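You operate a simulated robot arm through the tools that you are given. There is no shell and no other tool. Be economical: measure what you need, move in short steps, check, and stop when the job is done.

You are at the controls of a simulated two-armed robot. One attempt, no reset.

JOB
Turn on red switch 59, accept the alarms, feed the hose at 4 bar.
Fine: open the green lever, set gauge 92 with the white knob, then let the tank down to 5 bar, in the green, with the black button.

The check looks at the end state, three seconds after you hand in, the way a careful person would. Anything else that was tipped, shoved, dropped, spilled or broken makes it a failure.

ROBOT AND FRAMES
Two 7-joint arms with fingered hands on one trunk that stands fixed in place. Base frame: the origin is at the foot of the trunk, x ahead of it, y to its left, z up; the work surface is at about z = 800. Lengths are in mm, angles in rad, forces in N, time in s.
The left shoulder is at [73, 157, 1384], the right one opposite. With the tool pointing down near the work surface each hand reaches from about 100 to 760 mm from the base axis, measured 20 degrees to its own side. Payload 4 kg a hand.
Tool frame (each hand has its own): the origin (TCP) lies between the finger pads and is the grasp point; the fingertips stand 30 mm ahead of it; z points along the fingers, y is the line along which they close. Largest opening 104 mm; the body of the gripper starts 35 mm behind the TCP. The gripper is a hand of 3 fingers: y runs from the thumb to the fingers, the wrist lies at [-15, -104, -178] in the tool frame.
Orientation is told as [roll, pitch, yaw] about the base's x, y, z axes, in that order, counted from this pose: with the fingers straight down and the wrist toward the robot, the tool's x, y and z point along [0, 1, 0], [1, 0, 0] and [0, 0, -1] of the base frame.

CONTROLS
- The arms move only by the tool apply_moves. It takes "left_commands", "right_commands" or both (then of equal length, played together; a hand with none holds still); each is a list of rows, each an object (a shift or turn left out is 0) with "xyz": the shift along the tool's x, y, z in mm, a list of three; "dr": the turn, a rotation vector about the tool's x, y, z in rad, a list of three. In form: [{"xyz": [x, y, z], "dr": [wx, wy, wz]}, ...]. A call has 1 to 20 rows; each row is the pose to reach, as a shift and turn from the pose commanded when the call began, along the tool's axes at that moment. Rows are played at 5 a second. More than 50 mm and 0.15 rad between two rows, and nothing of the call is played. A pose out of reach is approached as far as the arm can. The call stops where the force on the tool passes 50 N (or 10 N more than at its start, if that is more) or the arm is blocked; 0.2 s more then pass. In this call time passes only in rows, and 0.2 s behind the last. It gives the time, the measured TCP pose, the force on the tool (base axes), the opening and the grip force at its end, in the units of the frame above (readings bear some noise), with the torque about the TCP (base axes, N m) and any sound that the robot's microphone picked up, and new pictures: "pictures" is both (left out), scene, wrist or none (wrist: the cameras of the hands that moved).
- Cameras (640 x 400 px; columns grow to the right, rows downward): "scene" is now at [138.4, 26.6, 1615.2]; the picture's right is [0.27, -0.96, 0.00], its down [-0.52, -0.15, -0.84] and it looks along [0.81, 0.22, -0.54] (base axes); focal length 214 px, centre (320, 200). "left" rides on the left gripper at [-64, -94, -117] in its tool frame; the picture's right is [-0.72, -0.33, 0.61], its down [0.64, -0.65, 0.40] and it looks along [0.27, 0.68, 0.68] (tool axes); focal length 238 px, centre (320, 200). "right" rides on the right gripper at [64, -94, -117] in its tool frame; the picture's right is [-0.72, 0.33, -0.61], its down [-0.64, -0.65, 0.41] and it looks along [-0.27, 0.68, 0.68] (tool axes); focal length 238 px, centre (320, 200). There is no depth. A picture from a camera that has moved, and an enlarged one, comes with that camera's place and axes in the base frame and with its lens.
- slide_trunk(by): slides the trunk up (or, below 0, down) by that many mm; the arms and the scene camera ride with it, the base frame stays. It gives what a move gives, with no picture.
- curl_fingers(index, middle, thumb_bend, thumb_turn, hand): sets how far each is bent, from 0 (flat) to 1 (curled in); at 0.3 the hand is open as for a grip, at 0.7 the pads meet at the TCP. One left out holds its place. A second passes; each finger stops where it meets its share of the squeeze, and holds until it gets a number again. It is the only way to open and close the hand. It gives what a move gives, with no picture; readings hold the bend of each and the force on the fingers (four entries, about 0 where the hand has none), thumb and palm. thumb_turn goes from beside the hand (0) to across from the fingers (1), as for a grip.
- turn_head(pan, tilt): turns the head with the scene camera to pan (to the left, within 1.501 rad either way) and tilt (down, from -0.506 to 1.204), counted from straight ahead of the robot. It gives what a move gives, and a new picture of the scene camera.
- enlarge(camera, box): a new picture of the part [left, top, right, bottom] of that camera's present view, enlarged. No time passes.
- job_done(): hands the job in; it is judged then, once.

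Go step by step. Nothing tells you positions but the pictures and the camera data: compare them with the known pose of the tool, close in by small moves and look again before you grip or let go. The budget is 120 turns and 200 pictures, counting those below and the enlarged ones. Unless the task says otherwise, let go and move clear before handing in, and close with one line.

The tools are called after "Request:" as name(argument=value, ...) on one line, values as JSON. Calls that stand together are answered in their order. apply_moves: Moves the arms, as the interface text tells. Its arguments: {"type":"object","properties":{"left_commands":{"type":"array","items":{"type":"object","properties":{"xyz":{"type":"array","items":{"type":"number"}},"dr":{"type":"array","items":{"type":"number"}}}}},"right_commands":{"type":"array","items":{"type":"object","properties":{"xyz":{"type":"array","items":{"type":"number"}},"dr":{"type":"array","items":{"type":"number"}}}}},"pictures":{"type":"string","enum":["both","scene","wrist","none"]}},"required":[]} The other tools are called the same way: slide_trunk (by) slides the trunk up or down; curl_fingers (index, middle, thumb_bend, thumb_turn, hand) moves the fingers one by one; turn_head (pan, tilt) turns the head that bears the scene camera; enlarge (camera, box) takes an enlarged picture of a part of a camera's view; job_done () hands the job in.

At the start:

```text
clock: 0.0
left_tcp_pos: [447.7, 347.9, 1611.7]
left_ee_rot: [-0.001, 0.002, 0.0]
left_contact_force: [0.0, -0.6, 0.2]
left_moment: [-0.01, 0.04, -0.03]
left_finger_gap: 103.9
left_gripper_force: 0.0
left_shape: jaw
left_bend: [0.3, 0.3, 0.3, 0.98]
left_finger forces: [0.0, 0.0, 0.0, 0.0, 0.0, 0.0]
right_tcp_pos: [542.8, -65.0, 1620.3]
right_ee_rot: [-0.001, 0.001, 0.0]
right_contact_force: [0.1, -0.5, 0.0]
right_moment: [0.01, 0.0, 0.02]
right_finger_gap: 103.7
right_gripper_force: 0.1
right_shape: jaw
right_bend: [0.3, 0.3, 0.3, 0.98]
right_finger forces: [0.0, 0.0, 0.1, 0.0, 0.0, 0.1]
trunk travel left (down, up): [-800.0, 140.0]
head pan, tilt: [0.269, 0.572]
```

scene: 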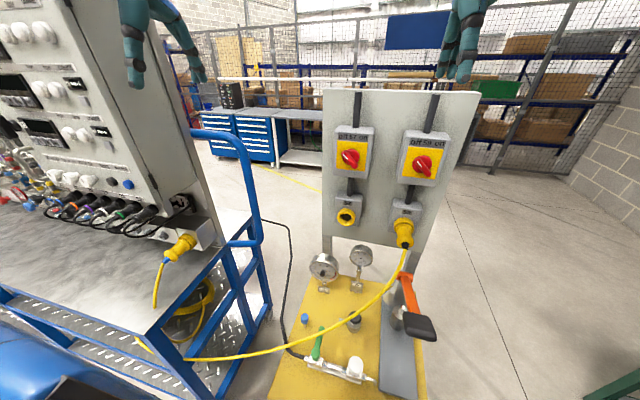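
right: 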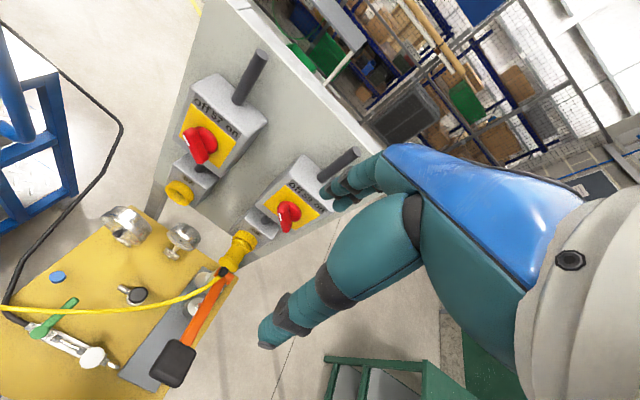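
left: 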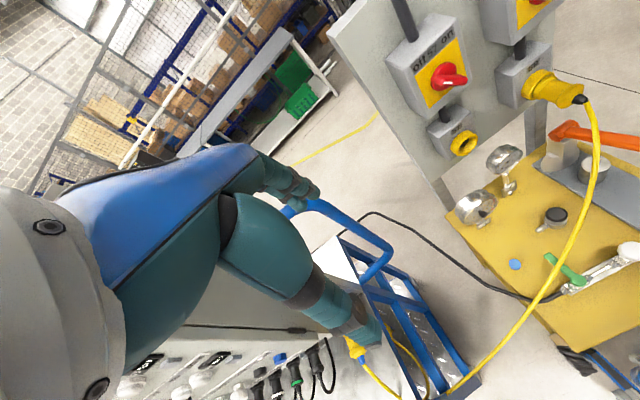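

I see a panel with two red rotary switches, a yellow bench with two gauges, a green lever, a white knob and a black button, and a cabinet with alarms on the left. I'll enlarge the views to read the labels.

Request:
enlarge(camera="scene", box=[310, 80, 490, 260])

Request:
enlarge(camera="scene", box=[260, 230, 460, 400])

Request:
turn_head(pan=0.9, tilt=0.6)

```text
2.22 times, centred on (400, 170) of scene
camera zoom: at [138.4, 26.6, 1615.2], right [0.27, -0.96, 0.0], down [-0.52, -0.15, -0.84], along [0.81, 0.22, -0.54], focal length 477 px, centre (142, 267)
```

zoom: 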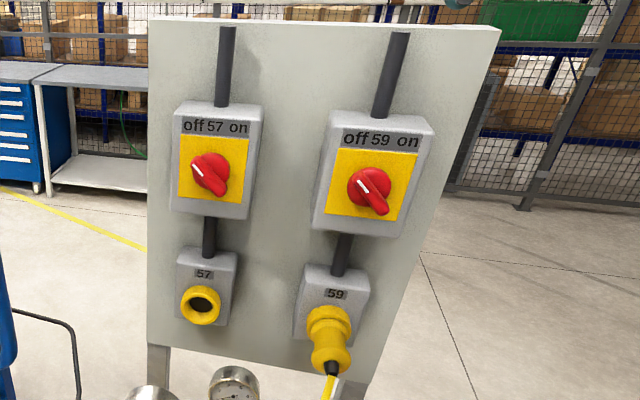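

```text
2.35 times, centred on (360, 315) of scene
camera zoom: at [138.4, 26.6, 1615.2], right [0.27, -0.96, 0.0], down [-0.52, -0.15, -0.84], along [0.81, 0.22, -0.54], focal length 505 px, centre (226, -71)
```

zoom: 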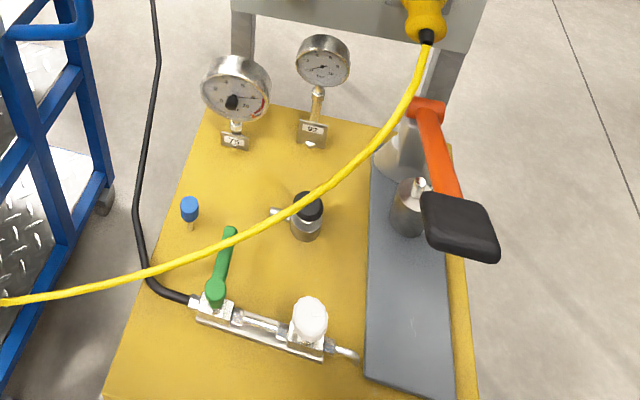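

```text
clock: 1.0
left_tcp_pos: [445.8, 348.3, 1612.3]
left_ee_rot: [-0.002, 0.0, 0.0]
left_contact_force: [0.2, -0.2, -0.1]
left_moment: [-0.01, 0.0, -0.01]
left_finger_gap: 103.7
left_gripper_force: 0.0
left_shape: jaw
left_bend: [0.3, 0.3, 0.3, 0.98]
left_finger forces: [0.0, 0.1, 0.0, 0.0, 0.0, 0.0]
right_tcp_pos: [539.6, -65.0, 1620.8]
right_ee_rot: [0.0, -0.001, 0.0]
right_contact_force: [0.6, -0.2, -0.3]
right_moment: [-0.01, 0.0, 0.0]
right_finger_gap: 103.7
right_gripper_force: 0.0
right_shape: jaw
right_bend: [0.3, 0.3, 0.3, 0.98]
right_finger forces: [0.1, 0.1, 0.0, 0.1, 0.1, 0.1]
trunk travel left (down, up): [-800.0, 140.0]
head pan, tilt: [0.901, 0.6]
camera scene: at [107.2, 72.1, 1612.8], right [0.78, -0.62, 0.0], down [-0.35, -0.44, -0.82], along [0.51, 0.65, -0.57], focal length 214 px, centre (320, 200)
```

scene: 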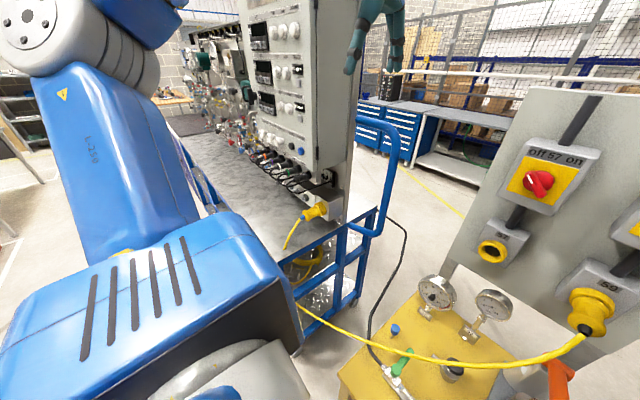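

The switch 59 feeds the yellow cable to the cabinet. Now I'll look at the cabinet for the alarm-accept button.

Request:
enlarge(camera="scene", box=[235, 0, 365, 110])

Request:
enlarge(camera="scene", box=[235, 100, 365, 230])

Request:
enlarge(camera="scene", box=[410, 260, 530, 340])

```text
3.64 times, centred on (300, 55) of scene
camera zoom: at [107.2, 72.1, 1612.8], right [0.78, -0.62, 0.0], down [-0.35, -0.44, -0.82], along [0.51, 0.65, -0.57], focal length 780 px, centre (393, 727)
```

zoom: 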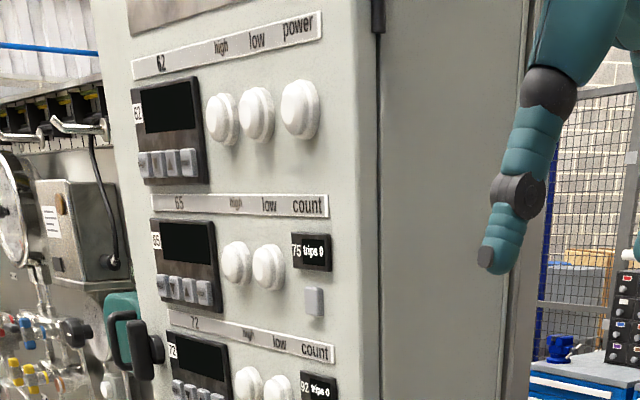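

```text
3.08 times, centred on (300, 165) of scene
camera zoom: at [107.2, 72.1, 1612.8], right [0.78, -0.62, 0.0], down [-0.35, -0.44, -0.82], along [0.51, 0.65, -0.57], focal length 660 px, centre (382, 308)
```

zoom: 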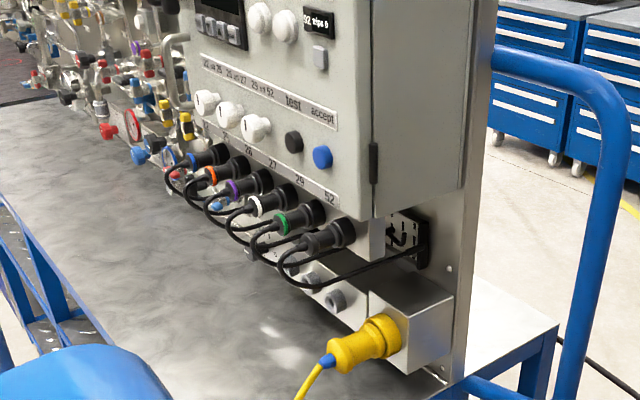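

```text
5.00 times, centred on (470, 300) of scene
camera zoom: at [107.2, 72.1, 1612.8], right [0.78, -0.62, 0.0], down [-0.35, -0.44, -0.82], along [0.51, 0.65, -0.57], focal length 1072 px, centre (-430, -300)
```

zoom: 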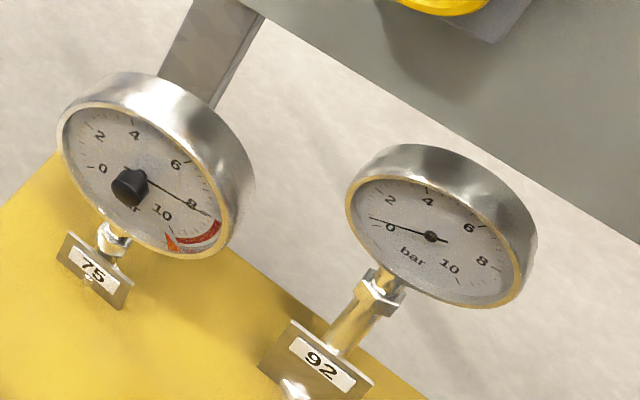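

Switch 59 triangulates to about [706, -92, 1393] on a panel facing the robot. I'll bring the right hand in front of it, fingers forward, well short of the panel.

Request:
apply_moves(right_commands=[{"xyz": [-2, 0, 20], "dr": [-0.14, 0, 0]}, {"xyz": [-4, 0, 40], "dr": [-0.28, 0, 0]}, {"xyz": [-6, 0, 60], "dr": [-0.42, 0, 0]}, {"xyz": [-8, 0, 80], "dr": [-0.56, 0, 0]}, {"xyz": [-10, 0, 100], "dr": [-0.7, 0, 0]}, {"xyz": [-13, 0, 120], "dr": [-0.84, 0, 0]}, {"xyz": [-16, 0, 140], "dr": [-0.98, 0, 0]}, {"xyz": [-19, 0, 160], "dr": [-1.12, 0, 0]}, {"xyz": [-22, 0, 180], "dr": [-1.26, 0, 0]}, {"xyz": [-24, 0, 200], "dr": [-1.4, 0, 0]}, {"xyz": [-27, 0, 227], "dr": [-1.5, 0, 0]}, {"xyz": [-27, 0, 227], "dr": [-1.5708, 0, 0]}])

Request:
turn_head(pan=0.0, tilt=0.45)

```text
clock: 3.6
left_tcp_pos: [449.2, 346.2, 1611.3]
left_ee_rot: [0.002, 0.002, -0.002]
left_contact_force: [-0.4, 0.2, -0.4]
left_moment: [-0.01, 0.01, 0.01]
left_finger_gap: 103.4
left_gripper_force: 0.1
left_shape: jaw
left_bend: [0.3, 0.3, 0.3, 0.98]
left_finger forces: [0.0, 0.0, 0.1, 0.0, 0.1, 0.0]
right_tcp_pos: [579.4, -54.9, 1435.7]
right_ee_rot: [0.218, -1.558, -0.224]
right_contact_force: [0.4, 0.5, 0.1]
right_moment: [0.04, 0.01, 0.01]
right_finger_gap: 103.9
right_gripper_force: 0.1
right_shape: jaw
right_bend: [0.3, 0.3, 0.3, 0.98]
right_finger forces: [0.1, 0.1, 0.1, 0.1, 0.1, 0.2]
right hand out of reach, approached as far as the arm can: row 8, 9, 10, 11, 12
trunk travel left (down, up): [-800.0, 140.0]
head pan, tilt: [0.901, 0.6]
camera scene: at [111.4, 73.0, 1612.5], right [0.78, -0.62, 0.0], down [-0.35, -0.44, -0.82], along [0.51, 0.65, -0.57], focal length 214 px, centre (320, 200)
camera right: at [461.2, 8.0, 1344.1], right [-0.61, -0.72, 0.33], down [0.39, -0.64, -0.66], along [0.69, -0.27, 0.67], focal length 238 px, centre (320, 200)
```

scene: 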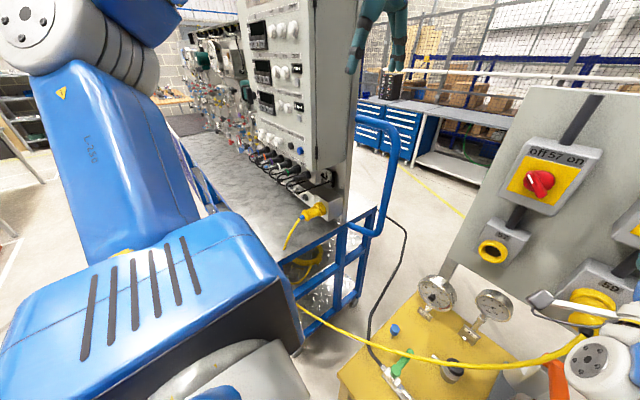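
right: 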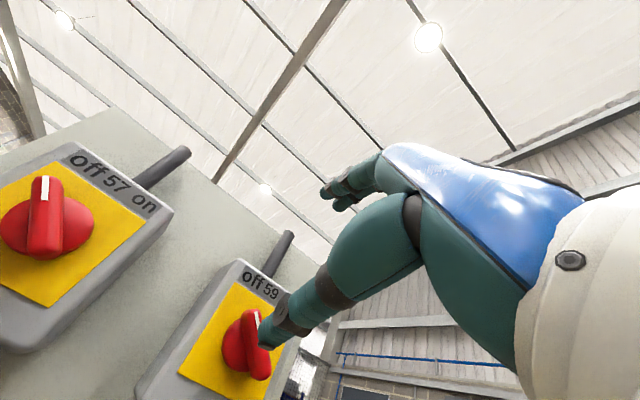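

```text
clock: 4.8
left_tcp_pos: [445.3, 344.5, 1612.6]
left_ee_rot: [0.001, 0.001, 0.001]
left_contact_force: [-0.6, -0.1, -0.4]
left_moment: [-0.01, -0.02, 0.0]
left_finger_gap: 103.8
left_gripper_force: 0.1
left_shape: jaw
left_bend: [0.3, 0.3, 0.3, 0.98]
left_finger forces: [0.1, 0.1, 0.0, 0.0, 0.1, 0.0]
right_tcp_pos: [575.6, -56.0, 1436.7]
right_ee_rot: [0.224, -1.554, -0.227]
right_contact_force: [0.8, 0.4, -0.1]
right_moment: [0.03, 0.02, 0.0]
right_finger_gap: 103.9
right_gripper_force: 0.1
right_shape: jaw
right_bend: [0.3, 0.3, 0.3, 0.98]
right_finger forces: [0.1, 0.0, 0.0, 0.0, 0.1, 0.0]
trunk travel left (down, up): [-800.0, 140.0]
head pan, tilt: [0.0, 0.45]
camera scene: at [143.4, -0.9, 1626.5], right [0.0, -1.0, 0.0], down [-0.44, 0.0, -0.9], along [0.9, 0.0, -0.44], focal length 214 px, centre (320, 200)
```

scene: 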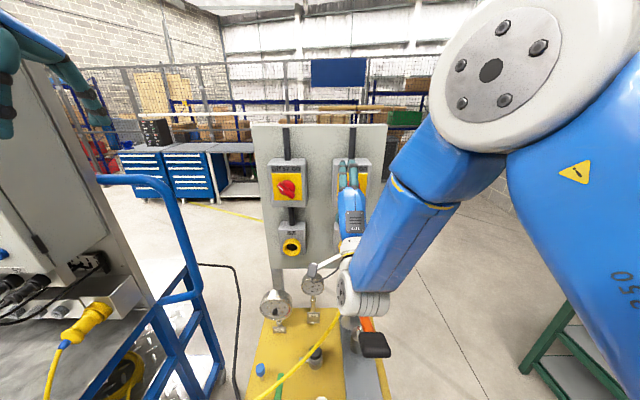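

The hand's orientation is right, but that pose was too close to the body. I'll move forward and roll 45° clockwise to match the handle, which points up-left at "off".

Request:
apply_moves(right_commands=[{"xyz": [-6, -7, 4], "dr": [0, 0, 0.13]}, {"xyz": [-12, -14, 8], "dr": [0, 0, 0.26]}, {"xyz": [-18, -21, 12], "dr": [0, 0, 0.39]}, {"xyz": [-24, -28, 16], "dr": [0, 0, 0.52]}, {"xyz": [-30, -35, 20], "dr": [0, 0, 0.65]}, {"xyz": [-37, -43, 23], "dr": [0, 0, 0.785]}])

```text
clock: 6.2
left_tcp_pos: [446.0, 348.6, 1612.9]
left_ee_rot: [-0.002, 0.001, 0.0]
left_contact_force: [-1.1, 0.0, -0.1]
left_moment: [-0.01, -0.01, 0.01]
left_finger_gap: 103.7
left_gripper_force: 0.1
left_shape: jaw
left_bend: [0.3, 0.3, 0.3, 0.98]
left_finger forces: [0.1, 0.0, 0.0, 0.0, 0.0, 0.1]
right_tcp_pos: [600.6, -90.2, 1392.8]
right_ee_rot: [1.571, -0.784, -1.572]
right_contact_force: [-0.2, -0.2, -0.3]
right_moment: [0.01, 0.01, 0.0]
right_finger_gap: 103.9
right_gripper_force: 0.0
right_shape: jaw
right_bend: [0.3, 0.3, 0.3, 0.98]
right_finger forces: [0.0, 0.0, 0.0, 0.0, 0.0, 0.0]
right hand out of reach, approached as far as the arm can: row 1
trunk travel left (down, up): [-800.0, 140.0]
head pan, tilt: [0.0, 0.45]
camera scene: at [144.8, 4.3, 1626.3], right [0.0, -1.0, 0.0], down [-0.44, 0.0, -0.9], along [0.9, 0.0, -0.44], focal length 214 px, centre (320, 200)
camera right: at [482.8, 20.7, 1373.9], right [-0.61, -0.74, -0.28], down [0.4, 0.01, -0.91], along [0.68, -0.67, 0.29], focal length 238 px, centre (320, 200)
```

scene: 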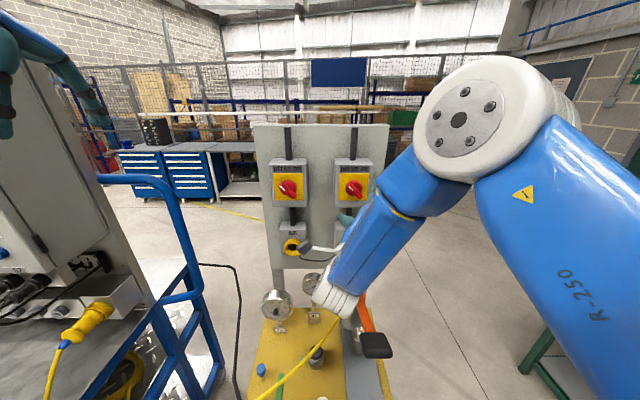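
right: 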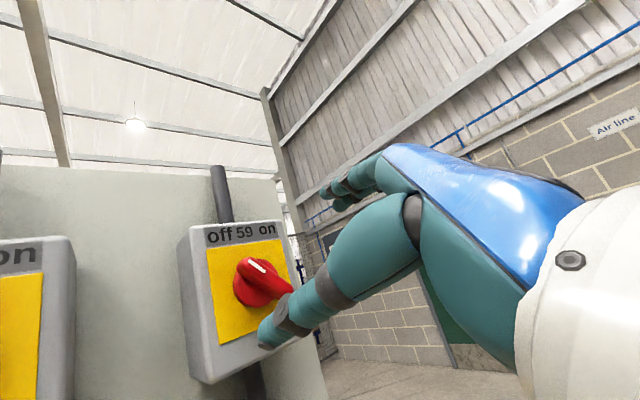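

The pose is reached, and the knob centre checks out near [710, -92, 1389]. I'll rehearse the 90° clockwise twist in free air to see that the wrist can do it.

Request:
apply_moves(right_commands=[{"dr": [0, 0, 0.14]}, {"dr": [0, 0, 0.28]}, {"dr": [0, 0, 0.42]}, {"dr": [0, 0, 0.56]}, {"dr": [0, 0, 0.7]}, {"dr": [0, 0, 0.84]}, {"dr": [0, 0, 0.98]}, {"dr": [0, 0, 1.12]}, {"dr": [0, 0, 1.26]}, {"dr": [0, 0, 1.4]}, {"dr": [0, 0, 1.5]}, {"dr": [0, 0, 1.5708]}], pictures="wrist")

Request:
enlarge(camera="scene", box=[250, 120, 400, 300])

```text
clock: 8.8
left_tcp_pos: [446.0, 348.7, 1612.3]
left_ee_rot: [0.0, -0.001, 0.002]
left_contact_force: [0.5, 0.5, -0.3]
left_moment: [0.0, 0.01, -0.02]
left_finger_gap: 103.6
left_gripper_force: 0.0
left_shape: jaw
left_bend: [0.3, 0.3, 0.3, 0.98]
left_finger forces: [0.0, 0.0, 0.0, 0.0, 0.1, 0.1]
right_tcp_pos: [600.8, -91.0, 1395.3]
right_ee_rot: [1.572, 0.787, -1.57]
right_contact_force: [0.0, 0.5, 0.3]
right_moment: [-0.01, 0.0, 0.0]
right_finger_gap: 104.0
right_gripper_force: 0.1
right_shape: jaw
right_bend: [0.3, 0.3, 0.3, 0.98]
right_finger forces: [0.0, 0.0, 0.0, 0.2, 0.0, 0.0]
trunk travel left (down, up): [-800.0, 140.0]
head pan, tilt: [0.0, 0.45]
camera right: at [483.5, -71.0, 1508.2], right [-0.61, 0.28, -0.74], down [0.41, 0.91, 0.01], along [0.68, -0.29, -0.67], focal length 238 px, centre (320, 200)
```

right: 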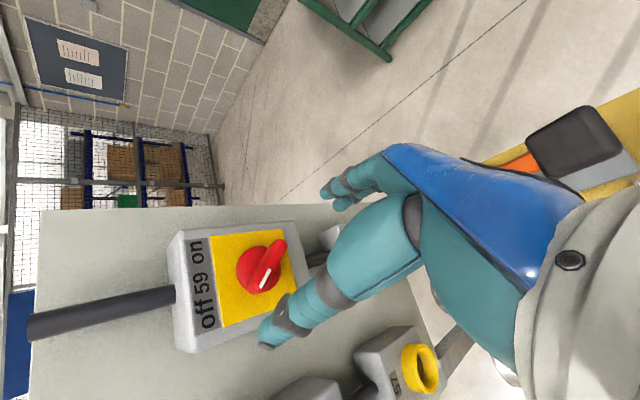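

```text
2.22 times, centred on (325, 210) of scene
camera zoom: at [144.8, 2.4, 1626.4], right [0.0, -1.0, 0.0], down [-0.44, 0.0, -0.9], along [0.9, 0.0, -0.44], focal length 477 px, centre (309, 178)
```

zoom: 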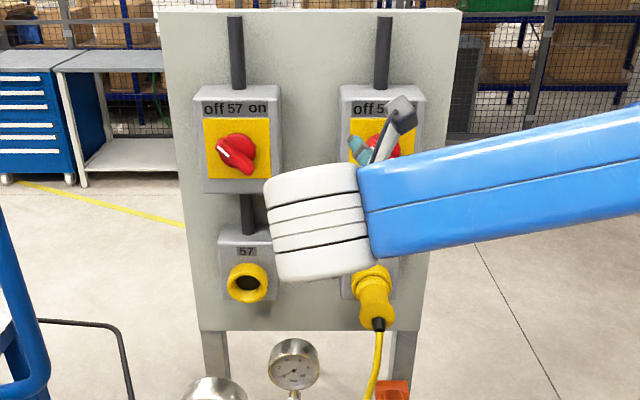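

The twist is feasible, and the handle centre refines to about [722, -96, 1391]. I'll roll back to 45° and advance part-way to check the alignment.

Request:
apply_moves(right_commands=[{"dr": [0, 0, -0.14]}, {"dr": [0, 0, -0.28]}, {"dr": [0, 0, -0.42]}, {"dr": [0, 0, -0.56]}, {"dr": [0, 0, -0.7]}, {"dr": [0, 0, -0.84]}, {"dr": [0, 0, -0.98]}, {"dr": [0, 0, -1.12]}, {"dr": [0, 0, -1.26]}, {"dr": [0, 0, -1.4]}, {"dr": [0, 0, -1.5]}, {"dr": [0, 0, -1.5708]}, {"xyz": [0.7, 6, 15], "dr": [0, 0, -1.5708]}, {"xyz": [0.7, 6, 30], "dr": [0, 0, -1.5708]}, {"xyz": [0.7, 6, 45], "dr": [0, 0, -1.5708]}], pictures="both")

Request:
enlarge(camera="right", box=[150, 150, 400, 400])

```text
clock: 12.0
left_tcp_pos: [446.6, 348.8, 1611.3]
left_ee_rot: [0.0, 0.0, 0.0]
left_contact_force: [0.2, 0.5, -0.5]
left_moment: [0.03, -0.02, 0.04]
left_finger_gap: 103.7
left_gripper_force: 0.0
left_shape: jaw
left_bend: [0.3, 0.3, 0.3, 0.98]
left_finger forces: [0.1, 0.0, 0.0, 0.0, 0.0, 0.0]
right_tcp_pos: [647.1, -96.3, 1391.6]
right_ee_rot: [1.57, -0.787, -1.57]
right_contact_force: [0.9, 0.1, 0.7]
right_moment: [-0.01, 0.02, 0.03]
right_finger_gap: 104.1
right_gripper_force: 0.1
right_shape: jaw
right_bend: [0.3, 0.3, 0.3, 0.98]
right_finger forces: [0.1, 0.0, 0.0, 0.0, 0.0, 0.0]
trunk travel left (down, up): [-800.0, 140.0]
head pan, tilt: [0.0, 0.45]
camera scene: at [145.2, 3.7, 1626.3], right [0.0, -1.0, 0.0], down [-0.44, 0.0, -0.9], along [0.9, 0.0, -0.44], focal length 214 px, centre (320, 200)
camera right: at [529.1, 15.0, 1371.0], right [-0.61, -0.74, -0.28], down [0.4, 0.01, -0.91], along [0.68, -0.67, 0.29], focal length 238 px, centre (320, 200)
```

scene: 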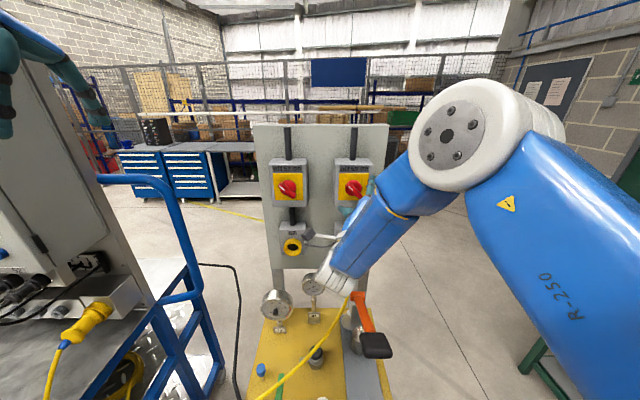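
right: 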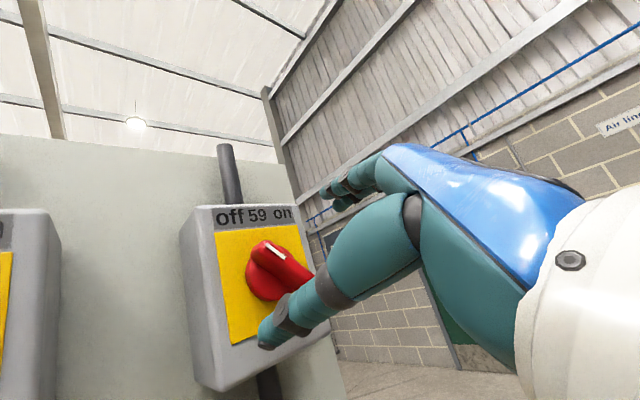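

```text
1.60 times, centred on (275, 275) of right
camera zoom: at [529.1, 15.0, 1371.0], right [-0.61, -0.74, -0.28], down [0.4, 0.01, -0.91], along [0.68, -0.67, 0.29], focal length 381 px, centre (392, 80)
```

zoom: 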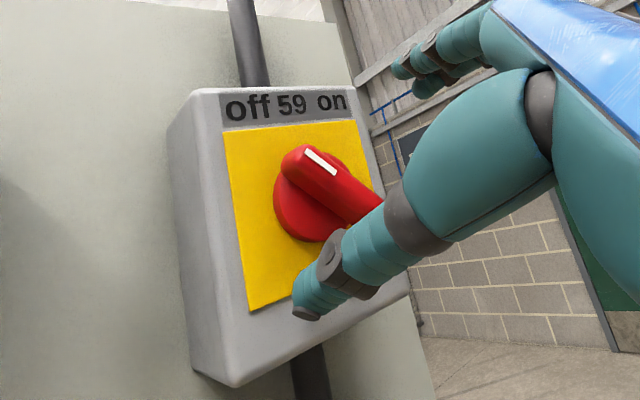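

The approach axis runs through the knob. I'm advancing so the thumb and fingers straddle the handle.

Request:
apply_moves(right_commands=[{"xyz": [0, 0, 10]}, {"xyz": [0, 0, 20]}, {"xyz": [0, 0, 28]}, {"xyz": [0, 0, 36]}, {"xyz": [0, 0, 40]}], pictures="wrist")

```text
clock: 13.2
left_tcp_pos: [446.2, 348.7, 1612.4]
left_ee_rot: [-0.001, 0.0, 0.0]
left_contact_force: [-0.5, 0.0, -0.1]
left_moment: [-0.01, -0.03, 0.02]
left_finger_gap: 104.0
left_gripper_force: 0.1
left_shape: jaw
left_bend: [0.3, 0.3, 0.3, 0.98]
left_finger forces: [0.0, 0.0, 0.1, 0.0, 0.1, 0.0]
right_tcp_pos: [685.4, -96.7, 1390.2]
right_ee_rot: [1.571, -0.787, -1.571]
right_contact_force: [-0.5, 0.1, 0.5]
right_moment: [-0.01, 0.03, -0.01]
right_finger_gap: 104.0
right_gripper_force: 0.0
right_shape: jaw
right_bend: [0.3, 0.3, 0.3, 0.98]
right_finger forces: [0.0, 0.0, 0.0, 0.1, 0.1, 0.1]
trunk travel left (down, up): [-800.0, 140.0]
head pan, tilt: [0.0, 0.45]
camera right: at [568.1, 14.1, 1370.6], right [-0.61, -0.74, -0.28], down [0.4, 0.01, -0.91], along [0.68, -0.67, 0.29], focal length 238 px, centre (320, 200)
```

right: 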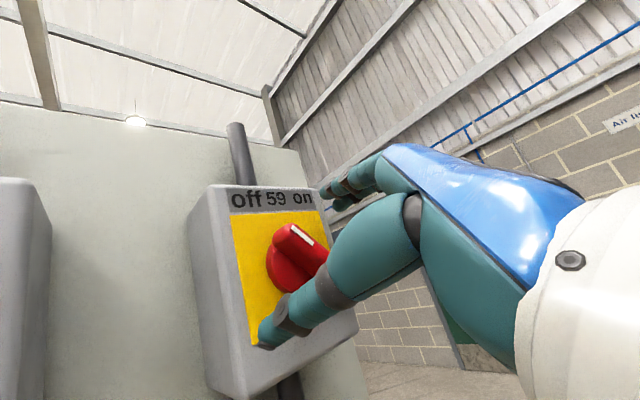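

The handle sits about 30 mm beyond the TCP, so I'll advance a bit more in small steps.

Request:
apply_moves(right_commands=[{"xyz": [0, 0, 6]}, {"xyz": [0, 0, 12]}, {"xyz": [0, 0, 17]}, {"xyz": [0, 0, 22]}], pictures="wrist")

Request:
enlarge(camera="scene", box=[310, 140, 410, 240])

```text
clock: 14.2
left_tcp_pos: [439.4, 347.7, 1613.3]
left_ee_rot: [0.001, -0.006, 0.0]
left_contact_force: [-0.3, 0.3, 0.2]
left_moment: [0.02, 0.01, 0.0]
left_finger_gap: 103.6
left_gripper_force: 0.1
left_shape: jaw
left_bend: [0.3, 0.3, 0.3, 0.98]
left_finger forces: [0.0, 0.0, 0.1, 0.0, 0.0, 0.0]
right_tcp_pos: [701.0, -95.9, 1393.4]
right_ee_rot: [1.579, -0.788, -1.577]
right_contact_force: [-18.2, 1.2, -4.4]
right_moment: [0.14, -0.57, -0.89]
right_finger_gap: 102.2
right_gripper_force: 0.2
right_shape: jaw
right_bend: [0.3, 0.3, 0.3, 0.98]
right_finger forces: [0.1, 18.5, 0.1, 0.0, 0.0, 0.0]
trunk travel left (down, up): [-800.0, 140.0]
head pan, tilt: [0.0, 0.45]
camera right: at [583.7, 15.5, 1373.0], right [-0.61, -0.74, -0.28], down [0.41, 0.01, -0.91], along [0.68, -0.67, 0.3], focal length 238 px, centre (320, 200)
```

right: 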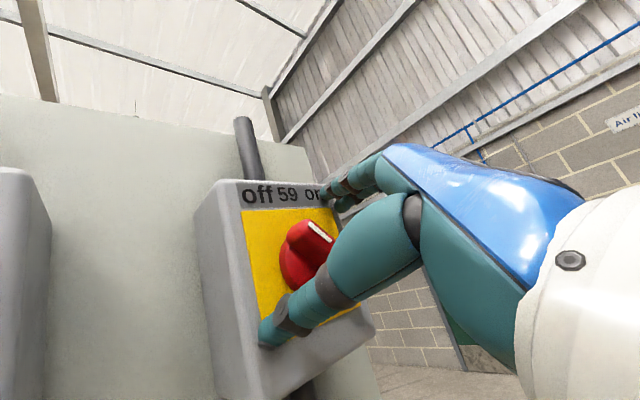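

```text
4.00 times, centred on (360, 190) of scene
camera zoom: at [135.4, 3.8, 1627.1], right [0.0, -1.0, 0.0], down [-0.43, 0.0, -0.9], along [0.9, 0.0, -0.43], focal length 858 px, centre (160, 240)
```

zoom: 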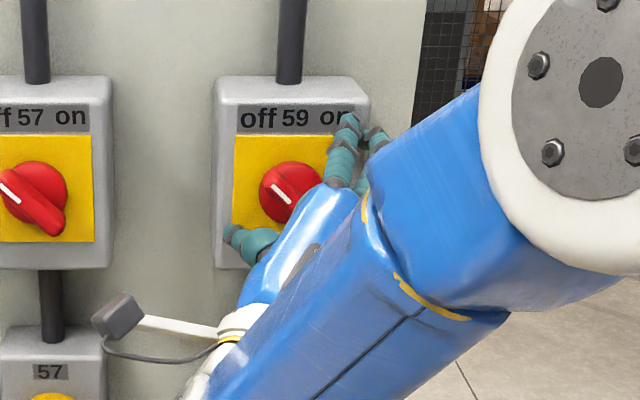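

The middle finger is touching the box face. I'll back off 4 mm and close gently in stages.

Request:
apply_moves(right_commands=[{"xyz": [0, 0, -5]}], pictures="none")

Request:
curl_fingers(hand="right", index=0.5, middle=0.5, thumb_bend=0.5)

Request:
enlarge(camera="right", box=[200, 150, 400, 350])

Request:
enlarge(camera="scene", box=[320, 150, 400, 230])

```text
clock: 14.6
left_tcp_pos: [443.2, 348.6, 1612.8]
left_ee_rot: [-0.002, -0.001, 0.0]
left_contact_force: [0.1, 0.0, -0.6]
left_moment: [-0.02, -0.01, -0.02]
left_finger_gap: 103.7
left_gripper_force: 0.1
left_shape: jaw
left_bend: [0.3, 0.3, 0.3, 0.98]
left_finger forces: [0.0, 0.1, 0.1, 0.0, 0.1, 0.0]
right_tcp_pos: [700.6, -94.6, 1392.4]
right_ee_rot: [1.572, -0.787, -1.572]
right_contact_force: [-10.2, 0.8, -2.0]
right_moment: [0.05, -0.31, -0.48]
right_finger_gap: 103.0
right_gripper_force: 0.0
right_shape: jaw
right_bend: [0.3, 0.3, 0.3, 0.98]
right_finger forces: [0.0, 9.9, 0.0, 0.0, 0.0, 0.0]
trunk travel left (down, up): [-800.0, 140.0]
head pan, tilt: [0.0, 0.45]
```

```text
clock: 15.6
left_tcp_pos: [438.0, 346.5, 1614.0]
left_ee_rot: [0.0, -0.006, 0.0]
left_contact_force: [-0.6, -0.2, -0.8]
left_moment: [0.0, -0.01, -0.02]
left_finger_gap: 103.8
left_gripper_force: 0.1
left_shape: jaw
left_bend: [0.3, 0.3, 0.3, 0.98]
left_finger forces: [0.0, 0.0, 0.0, 0.1, 0.1, 0.0]
right_tcp_pos: [696.5, -95.5, 1394.6]
right_ee_rot: [1.579, -0.785, -1.577]
right_contact_force: [-15.4, -2.6, 2.3]
right_moment: [-0.06, -0.59, -0.75]
right_finger_gap: 54.8
right_gripper_force: 8.8
right_shape: fingers
right_bend: [0.5, 0.4, 0.48, 0.97]
right_finger forces: [0.0, 15.6, 0.1, 0.1, 1.3, 0.0]
trunk travel left (down, up): [-800.0, 140.0]
head pan, tilt: [0.0, 0.45]
```

```text
2.00 times, centred on (300, 250) of right
camera zoom: at [579.2, 14.7, 1373.4], right [-0.61, -0.74, -0.28], down [0.41, 0.01, -0.91], along [0.68, -0.67, 0.3], focal length 477 px, centre (360, 100)
```

zoom: 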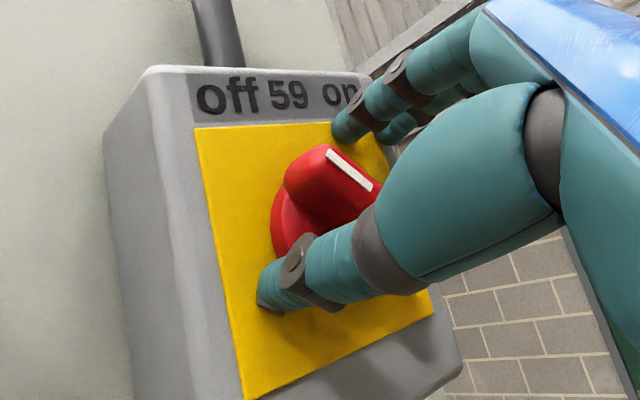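

```text
5.00 times, centred on (360, 190) of scene
camera zoom: at [135.5, 2.1, 1627.2], right [0.0, -1.0, 0.0], down [-0.43, 0.0, -0.9], along [0.9, 0.0, -0.43], focal length 1072 px, centre (120, 250)
```

zoom: 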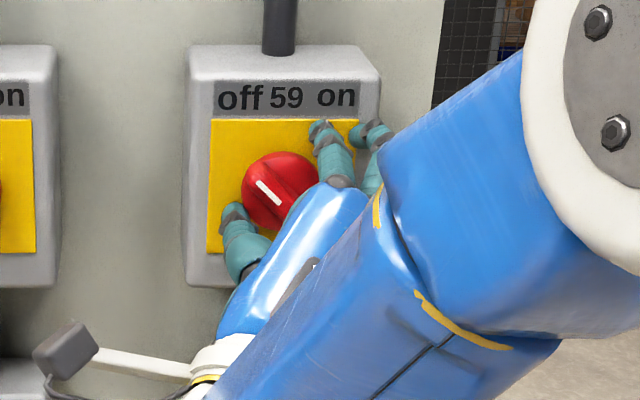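

The alignment around the handle is good. I'll back off 6 mm to relieve the middle finger, then close on the handle.

Request:
apply_moves(right_commands=[{"xyz": [0, 0, -4]}, {"xyz": [0, 0, -7]}], pictures="none")

Request:
curl_fingers(hand="right", index=0.72, middle=0.72, thumb_bend=0.72)

Request:
enlarge(camera="right", box=[200, 150, 400, 350])

Request:
enlarge(camera="scene", box=[320, 150, 400, 230])

```text
clock: 16.2
left_tcp_pos: [445.7, 348.5, 1611.7]
left_ee_rot: [-0.002, 0.001, 0.0]
left_contact_force: [-0.4, 0.3, -0.6]
left_moment: [-0.01, 0.02, 0.0]
left_finger_gap: 103.6
left_gripper_force: 0.1
left_shape: jaw
left_bend: [0.3, 0.3, 0.3, 0.98]
left_finger forces: [0.0, 0.0, 0.0, 0.0, 0.0, 0.0]
right_tcp_pos: [695.8, -94.7, 1390.9]
right_ee_rot: [1.569, -0.786, -1.57]
right_contact_force: [-3.4, -0.1, 1.0]
right_moment: [-0.01, -0.08, -0.13]
right_finger_gap: 52.9
right_gripper_force: 2.2
right_shape: fingers
right_bend: [0.5, 0.45, 0.5, 0.97]
right_finger forces: [0.1, 2.9, 0.0, 0.0, 0.4, 0.0]
trunk travel left (down, up): [-800.0, 140.0]
head pan, tilt: [0.0, 0.45]
```

```text
clock: 17.2
left_tcp_pos: [445.5, 347.4, 1612.4]
left_ee_rot: [0.0, 0.0, 0.0]
left_contact_force: [-0.1, -0.5, 0.7]
left_moment: [0.03, -0.03, -0.01]
left_finger_gap: 103.4
left_gripper_force: 0.1
left_shape: jaw
left_bend: [0.3, 0.3, 0.3, 0.98]
left_finger forces: [0.0, 0.1, 0.0, 0.0, 0.1, 0.0]
right_tcp_pos: [695.9, -96.9, 1393.6]
right_ee_rot: [1.571, -0.787, -1.573]
right_contact_force: [1.5, -3.7, 3.7]
right_moment: [-0.11, 0.01, -0.02]
right_finger_gap: 37.5
right_gripper_force: 21.6
right_shape: fingers
right_bend: [0.58, 0.6, 0.55, 0.96]
right_finger forces: [11.4, 11.9, 0.0, 0.1, 18.8, 0.0]
trunk travel left (down, up): [-800.0, 140.0]
head pan, tilt: [0.0, 0.45]
```

```text
2.00 times, centred on (300, 250) of right
camera zoom: at [578.3, 13.6, 1371.4], right [-0.61, -0.74, -0.28], down [0.4, 0.01, -0.91], along [0.68, -0.67, 0.29], focal length 477 px, centre (360, 100)
```

zoom: 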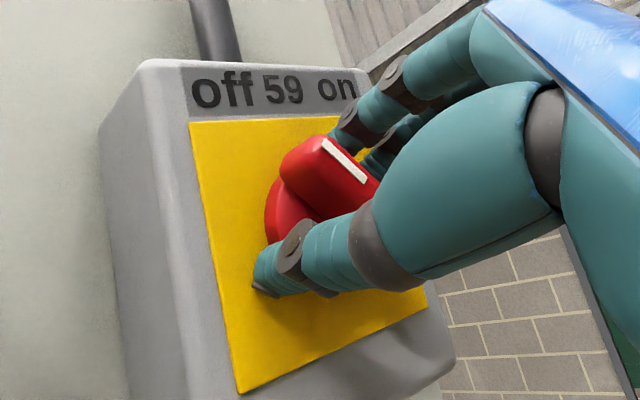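

```text
5.00 times, centred on (360, 190) of scene
camera zoom: at [144.7, 1.2, 1626.4], right [0.0, -1.0, 0.0], down [-0.44, 0.0, -0.9], along [0.9, 0.0, -0.44], focal length 1072 px, centre (120, 250)
```

zoom: 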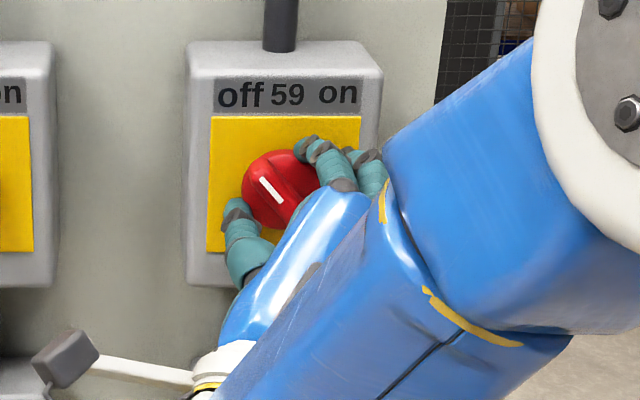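

The grip is on: about 11, 12 and 19 N. I'm turning clockwise, first half of the way.

Request:
apply_moves(right_commands=[{"dr": [0, 0, 0.1]}, {"dr": [0, 0, 0.2]}, {"dr": [0, 0, 0.3]}, {"dr": [0, 0, 0.4]}, {"dr": [0, 0, 0.5]}, {"dr": [0, 0, 0.6]}, {"dr": [0, 0, 0.7]}, {"dr": [0, 0, 0.8]}], pictures="none")

Request:
enlarge(camera="right", box=[150, 150, 400, 350])

Request:
enlarge(camera="scene", box=[320, 150, 400, 230])

```text
clock: 19.0
left_tcp_pos: [446.9, 341.9, 1613.0]
left_ee_rot: [0.003, 0.001, 0.0]
left_contact_force: [0.4, 0.5, 0.6]
left_moment: [0.03, 0.01, -0.01]
left_finger_gap: 103.7
left_gripper_force: 0.0
left_shape: jaw
left_bend: [0.3, 0.3, 0.3, 0.98]
left_finger forces: [0.0, 0.0, 0.0, 0.0, 0.1, 0.0]
right_tcp_pos: [695.9, -102.0, 1391.7]
right_ee_rot: [1.571, 0.018, -1.573]
right_contact_force: [-0.5, -7.8, -3.2]
right_moment: [-0.16, 0.13, -0.25]
right_finger_gap: 36.3
right_gripper_force: 20.4
right_shape: fingers
right_bend: [0.58, 0.6, 0.56, 0.97]
right_finger forces: [9.8, 18.6, 0.0, 0.0, 13.9, 0.0]
trunk travel left (down, up): [-800.0, 140.0]
head pan, tilt: [0.0, 0.45]
```

```text
2.00 times, centred on (275, 250) of right
camera zoom: at [578.4, -8.9, 1457.8], right [-0.61, -0.31, -0.72], down [0.4, 0.66, -0.63], along [0.68, -0.68, -0.28], focal length 477 px, centre (410, 100)
```

zoom: 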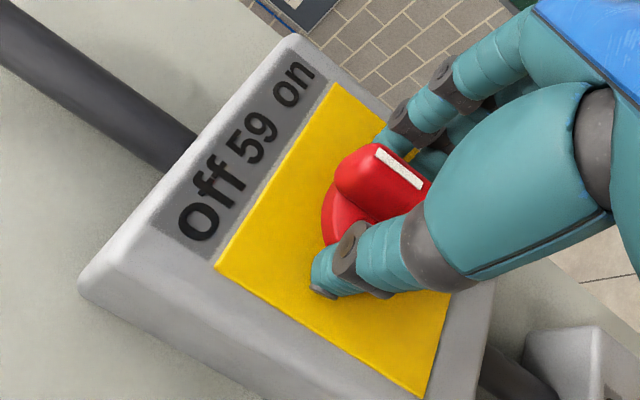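

```text
5.00 times, centred on (360, 190) of scene
camera zoom: at [145.2, -3.5, 1626.3], right [0.0, -1.0, 0.0], down [-0.44, 0.0, -0.9], along [0.9, 0.0, -0.44], focal length 1072 px, centre (120, 250)
```

zoom: 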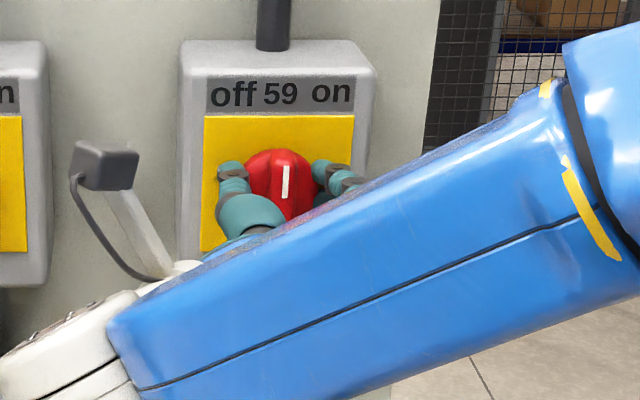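

The handle follows and now points straight up. I'll continue to "on".

Request:
apply_moves(right_commands=[{"dr": [0, 0, 0.1]}, {"dr": [0, 0, 0.2]}, {"dr": [0, 0, 0.3]}, {"dr": [0, 0, 0.4]}, {"dr": [0, 0, 0.5]}, {"dr": [0, 0, 0.6]}, {"dr": [0, 0, 0.7]}, {"dr": [0, 0, 0.8]}], pictures="none")

Request:
enlarge(camera="right", box=[150, 150, 400, 350])

Request:
enlarge(camera="scene", box=[320, 150, 400, 230])

```text
clock: 20.8
left_tcp_pos: [446.1, 339.8, 1614.0]
left_ee_rot: [0.007, -0.001, 0.001]
left_contact_force: [1.1, 0.0, -0.6]
left_moment: [-0.02, 0.02, -0.02]
left_finger_gap: 103.7
left_gripper_force: 0.0
left_shape: jaw
left_bend: [0.3, 0.3, 0.3, 0.98]
left_finger forces: [0.0, 0.0, 0.0, 0.0, 0.0, 0.0]
right_tcp_pos: [695.7, -103.7, 1388.8]
right_ee_rot: [1.566, 0.82, -1.576]
right_contact_force: [-8.9, -12.2, -14.2]
right_moment: [-0.24, 0.64, -0.41]
right_finger_gap: 34.2
right_gripper_force: 25.8
right_shape: fingers
right_bend: [0.57, 0.57, 0.58, 0.98]
right_finger forces: [12.1, 27.6, 0.0, 0.1, 11.7, 0.0]
trunk travel left (down, up): [-800.0, 140.0]
head pan, tilt: [0.0, 0.45]
```

```text
2.00 times, centred on (275, 250) of right
camera zoom: at [578.5, -86.2, 1502.5], right [-0.61, 0.3, -0.73], down [0.41, 0.91, 0.04], along [0.68, -0.27, -0.68], focal length 477 px, centre (410, 100)
```

zoom: 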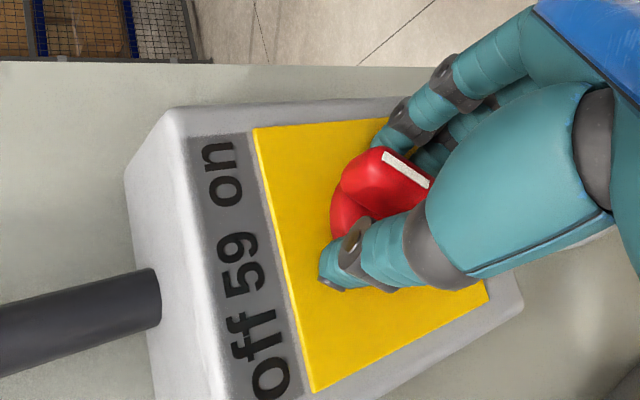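

```text
5.00 times, centred on (360, 190) of scene
camera zoom: at [145.0, -6.2, 1626.2], right [0.0, -1.0, 0.0], down [-0.44, 0.0, -0.9], along [0.9, 0.0, -0.44], focal length 1072 px, centre (120, 250)
```

zoom: 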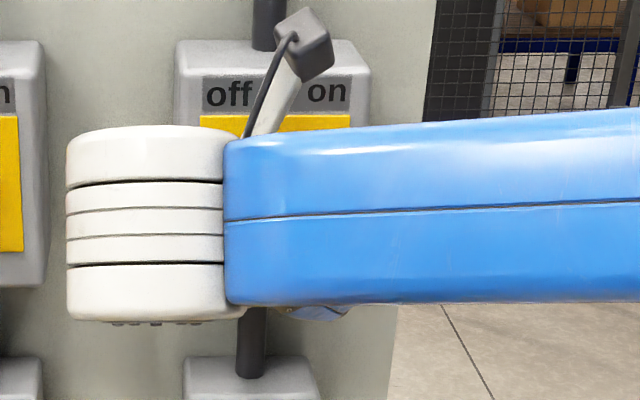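

The handle seems to be at "on". I'll release, retreat and verify, and look at the cabinet displays.

Request:
curl_fingers(hand="right", index=0.45, middle=0.45, thumb_bend=0.45)

Request:
apply_moves(right_commands=[{"xyz": [0, 0, -10]}, {"xyz": [0, 0, -25]}, {"xyz": [0, 0, -50]}, {"xyz": [0, 0, -75]}, {"xyz": [0, 0, -100]}], pictures="wrist")

Request:
turn_head(pan=0.9, tilt=0.45)

Request:
enlarge(camera="scene", box=[220, 0, 380, 160])

```text
clock: 21.8
left_tcp_pos: [445.6, 345.1, 1612.2]
left_ee_rot: [-0.001, -0.001, 0.001]
left_contact_force: [-0.1, -0.3, 0.3]
left_moment: [0.02, 0.01, -0.05]
left_finger_gap: 103.6
left_gripper_force: 0.1
left_shape: jaw
left_bend: [0.3, 0.3, 0.3, 0.98]
left_finger forces: [0.0, 0.0, 0.1, 0.0, 0.0, 0.1]
right_tcp_pos: [695.0, -99.7, 1391.3]
right_ee_rot: [1.571, 0.815, -1.571]
right_contact_force: [-1.3, -0.6, 0.2]
right_moment: [0.0, 0.02, -0.04]
right_finger_gap: 65.1
right_gripper_force: 1.1
right_shape: fingers
right_bend: [0.45, 0.45, 0.45, 0.98]
right_finger forces: [0.0, 1.4, 0.0, 0.1, 0.1, 0.0]
trunk travel left (down, up): [-800.0, 140.0]
head pan, tilt: [0.0, 0.45]
```

```text
clock: 23.0
left_tcp_pos: [445.3, 348.9, 1611.6]
left_ee_rot: [-0.002, 0.001, 0.001]
left_contact_force: [-0.1, 0.0, -0.9]
left_moment: [0.02, -0.01, 0.01]
left_finger_gap: 103.5
left_gripper_force: 0.0
left_shape: jaw
left_bend: [0.3, 0.3, 0.3, 0.98]
left_finger forces: [0.1, 0.0, 0.1, 0.0, 0.0, 0.0]
right_tcp_pos: [596.2, -95.5, 1392.9]
right_ee_rot: [1.573, 0.813, -1.57]
right_contact_force: [-0.4, 0.6, 0.6]
right_moment: [-0.01, -0.03, -0.01]
right_finger_gap: 65.0
right_gripper_force: 0.0
right_shape: fingers
right_bend: [0.45, 0.45, 0.45, 0.98]
right_finger forces: [0.1, 0.0, 0.1, 0.1, 0.0, 0.0]
trunk travel left (down, up): [-800.0, 140.0]
head pan, tilt: [0.0, 0.45]
camera right: at [478.3, -79.0, 1506.3], right [-0.61, 0.3, -0.73], down [0.4, 0.91, 0.03], along [0.68, -0.27, -0.68], focal length 238 px, centre (320, 200)
```

right: 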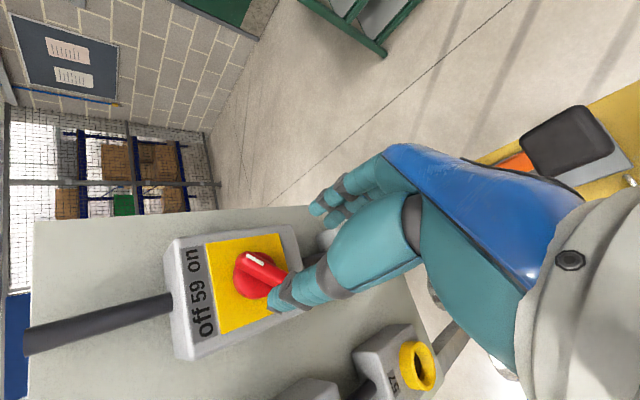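

```text
clock: 24.2
left_tcp_pos: [446.8, 348.7, 1611.2]
left_ee_rot: [-0.002, 0.0, -0.002]
left_contact_force: [0.4, 1.1, 0.0]
left_moment: [0.01, 0.01, -0.01]
left_finger_gap: 103.8
left_gripper_force: 0.0
left_shape: jaw
left_bend: [0.3, 0.3, 0.3, 0.98]
left_finger forces: [0.1, 0.0, 0.1, 0.1, 0.1, 0.0]
right_tcp_pos: [596.9, -96.2, 1392.7]
right_ee_rot: [1.57, 0.814, -1.57]
right_contact_force: [0.1, 0.1, 0.2]
right_moment: [-0.04, 0.04, 0.0]
right_finger_gap: 65.0
right_gripper_force: 0.1
right_shape: fingers
right_bend: [0.45, 0.45, 0.45, 0.98]
right_finger forces: [0.0, 0.0, 0.0, 0.1, 0.0, 0.1]
trunk travel left (down, up): [-800.0, 140.0]
head pan, tilt: [0.901, 0.45]
camera scene: at [109.9, 75.0, 1626.4], right [0.78, -0.62, 0.0], down [-0.27, -0.34, -0.9], along [0.56, 0.7, -0.44], focal length 214 px, centre (320, 200)
```

scene: 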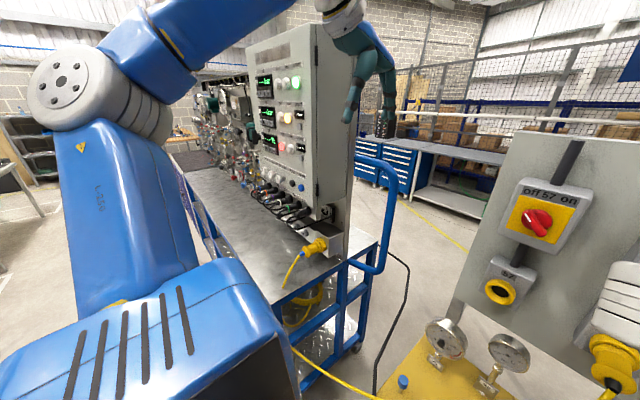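

```text
2.50 times, centred on (300, 80) of scene
camera zoom: at [109.9, 75.0, 1626.4], right [0.78, -0.62, 0.0], down [-0.27, -0.34, -0.9], along [0.56, 0.7, -0.44], focal length 536 px, centre (370, 500)
```

zoom: 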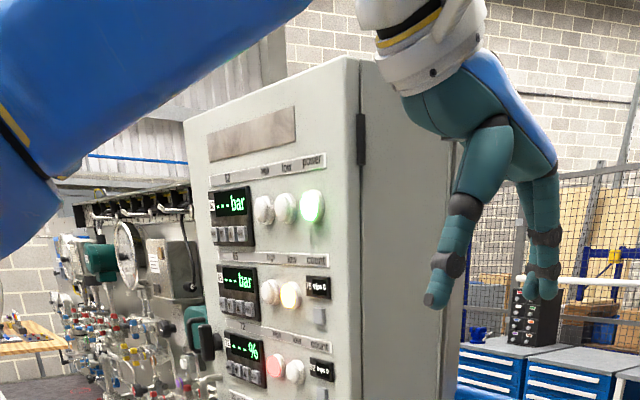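

Switch 59 is on: the power lamp is lit, 65-low and 72-high alarms glow. The blue accept button is near [497, 673, 1330] on a face looking toward the robot, so I'll bring the left hand in front of it, fingers forward.

Request:
apply_moves(left_commands=[{"xyz": [20, -12, 18], "dr": [-0.08, -0.08, -0.08]}, {"xyz": [40, -24, 36], "dr": [-0.16, -0.16, -0.16]}, {"xyz": [60, -36, 54], "dr": [-0.24, -0.24, -0.24]}, {"xyz": [80, -48, 72], "dr": [-0.32, -0.32, -0.32]}, {"xyz": [100, -60, 90], "dr": [-0.4, -0.4, -0.4]}, {"xyz": [120, -72, 108], "dr": [-0.48, -0.48, -0.48]}, {"xyz": [140, -84, 126], "dr": [-0.56, -0.56, -0.56]}, {"xyz": [160, -90, 144], "dr": [-0.64, -0.64, -0.64]}, {"xyz": [180, -90, 162], "dr": [-0.72, -0.72, -0.72]}, {"xyz": [200, -90, 180], "dr": [-0.8, -0.8, -0.8]}, {"xyz": [220, -90, 198], "dr": [-0.88, -0.88, -0.88]}, {"xyz": [240, -90, 216], "dr": [-0.96, -0.96, -0.96]}, {"xyz": [260, -90, 234], "dr": [-1.04, -1.04, -1.04]}, {"xyz": [280, -90, 252], "dr": [-1.12, -1.12, -1.12]}, {"xyz": [300, -90, 270], "dr": [-1.2, -1.2, -1.2]}, {"xyz": [310, -90, 282], "dr": [-1.2092, -1.2092, -1.2092]}])

```text
clock: 27.6
left_tcp_pos: [354.9, 659.3, 1329.3]
left_ee_rot: [-1.574, 0.0, 1.571]
left_contact_force: [-0.1, -0.5, -1.0]
left_moment: [0.03, 0.0, 0.0]
left_finger_gap: 103.7
left_gripper_force: 0.1
left_shape: jaw
left_bend: [0.3, 0.3, 0.3, 0.98]
left_finger forces: [0.0, 0.1, 0.0, 0.0, 0.0, 0.1]
right_tcp_pos: [596.6, -97.0, 1392.2]
right_ee_rot: [1.57, 0.814, -1.57]
right_contact_force: [-0.6, -0.6, 0.7]
right_moment: [0.0, -0.02, 0.0]
right_finger_gap: 64.9
right_gripper_force: 0.0
right_shape: fingers
right_bend: [0.45, 0.45, 0.45, 0.98]
right_finger forces: [0.1, 0.1, 0.0, 0.1, 0.1, 0.0]
trunk travel left (down, up): [-800.0, 140.0]
head pan, tilt: [0.901, 0.45]
camera scene: at [109.4, 75.8, 1626.4], right [0.78, -0.62, 0.0], down [-0.27, -0.34, -0.9], along [0.56, 0.7, -0.44], focal length 214 px, centre (320, 200)
camera left: at [238.4, 563.4, 1391.2], right [0.61, -0.32, 0.72], down [0.41, -0.65, -0.64], along [0.68, 0.68, -0.27], focal length 238 px, centre (320, 200)
```

scene: 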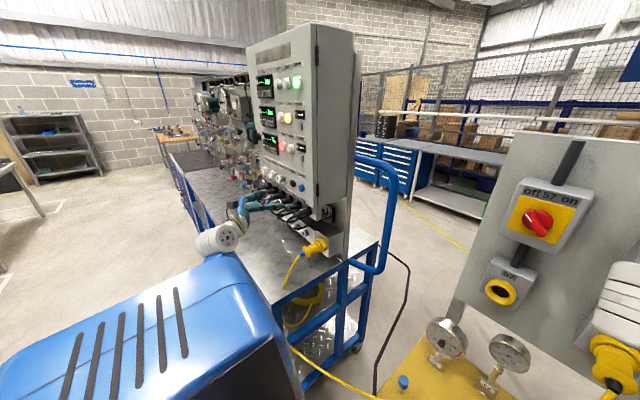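
left: 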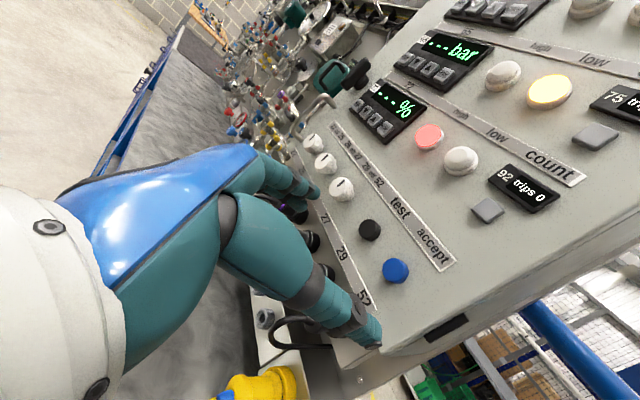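

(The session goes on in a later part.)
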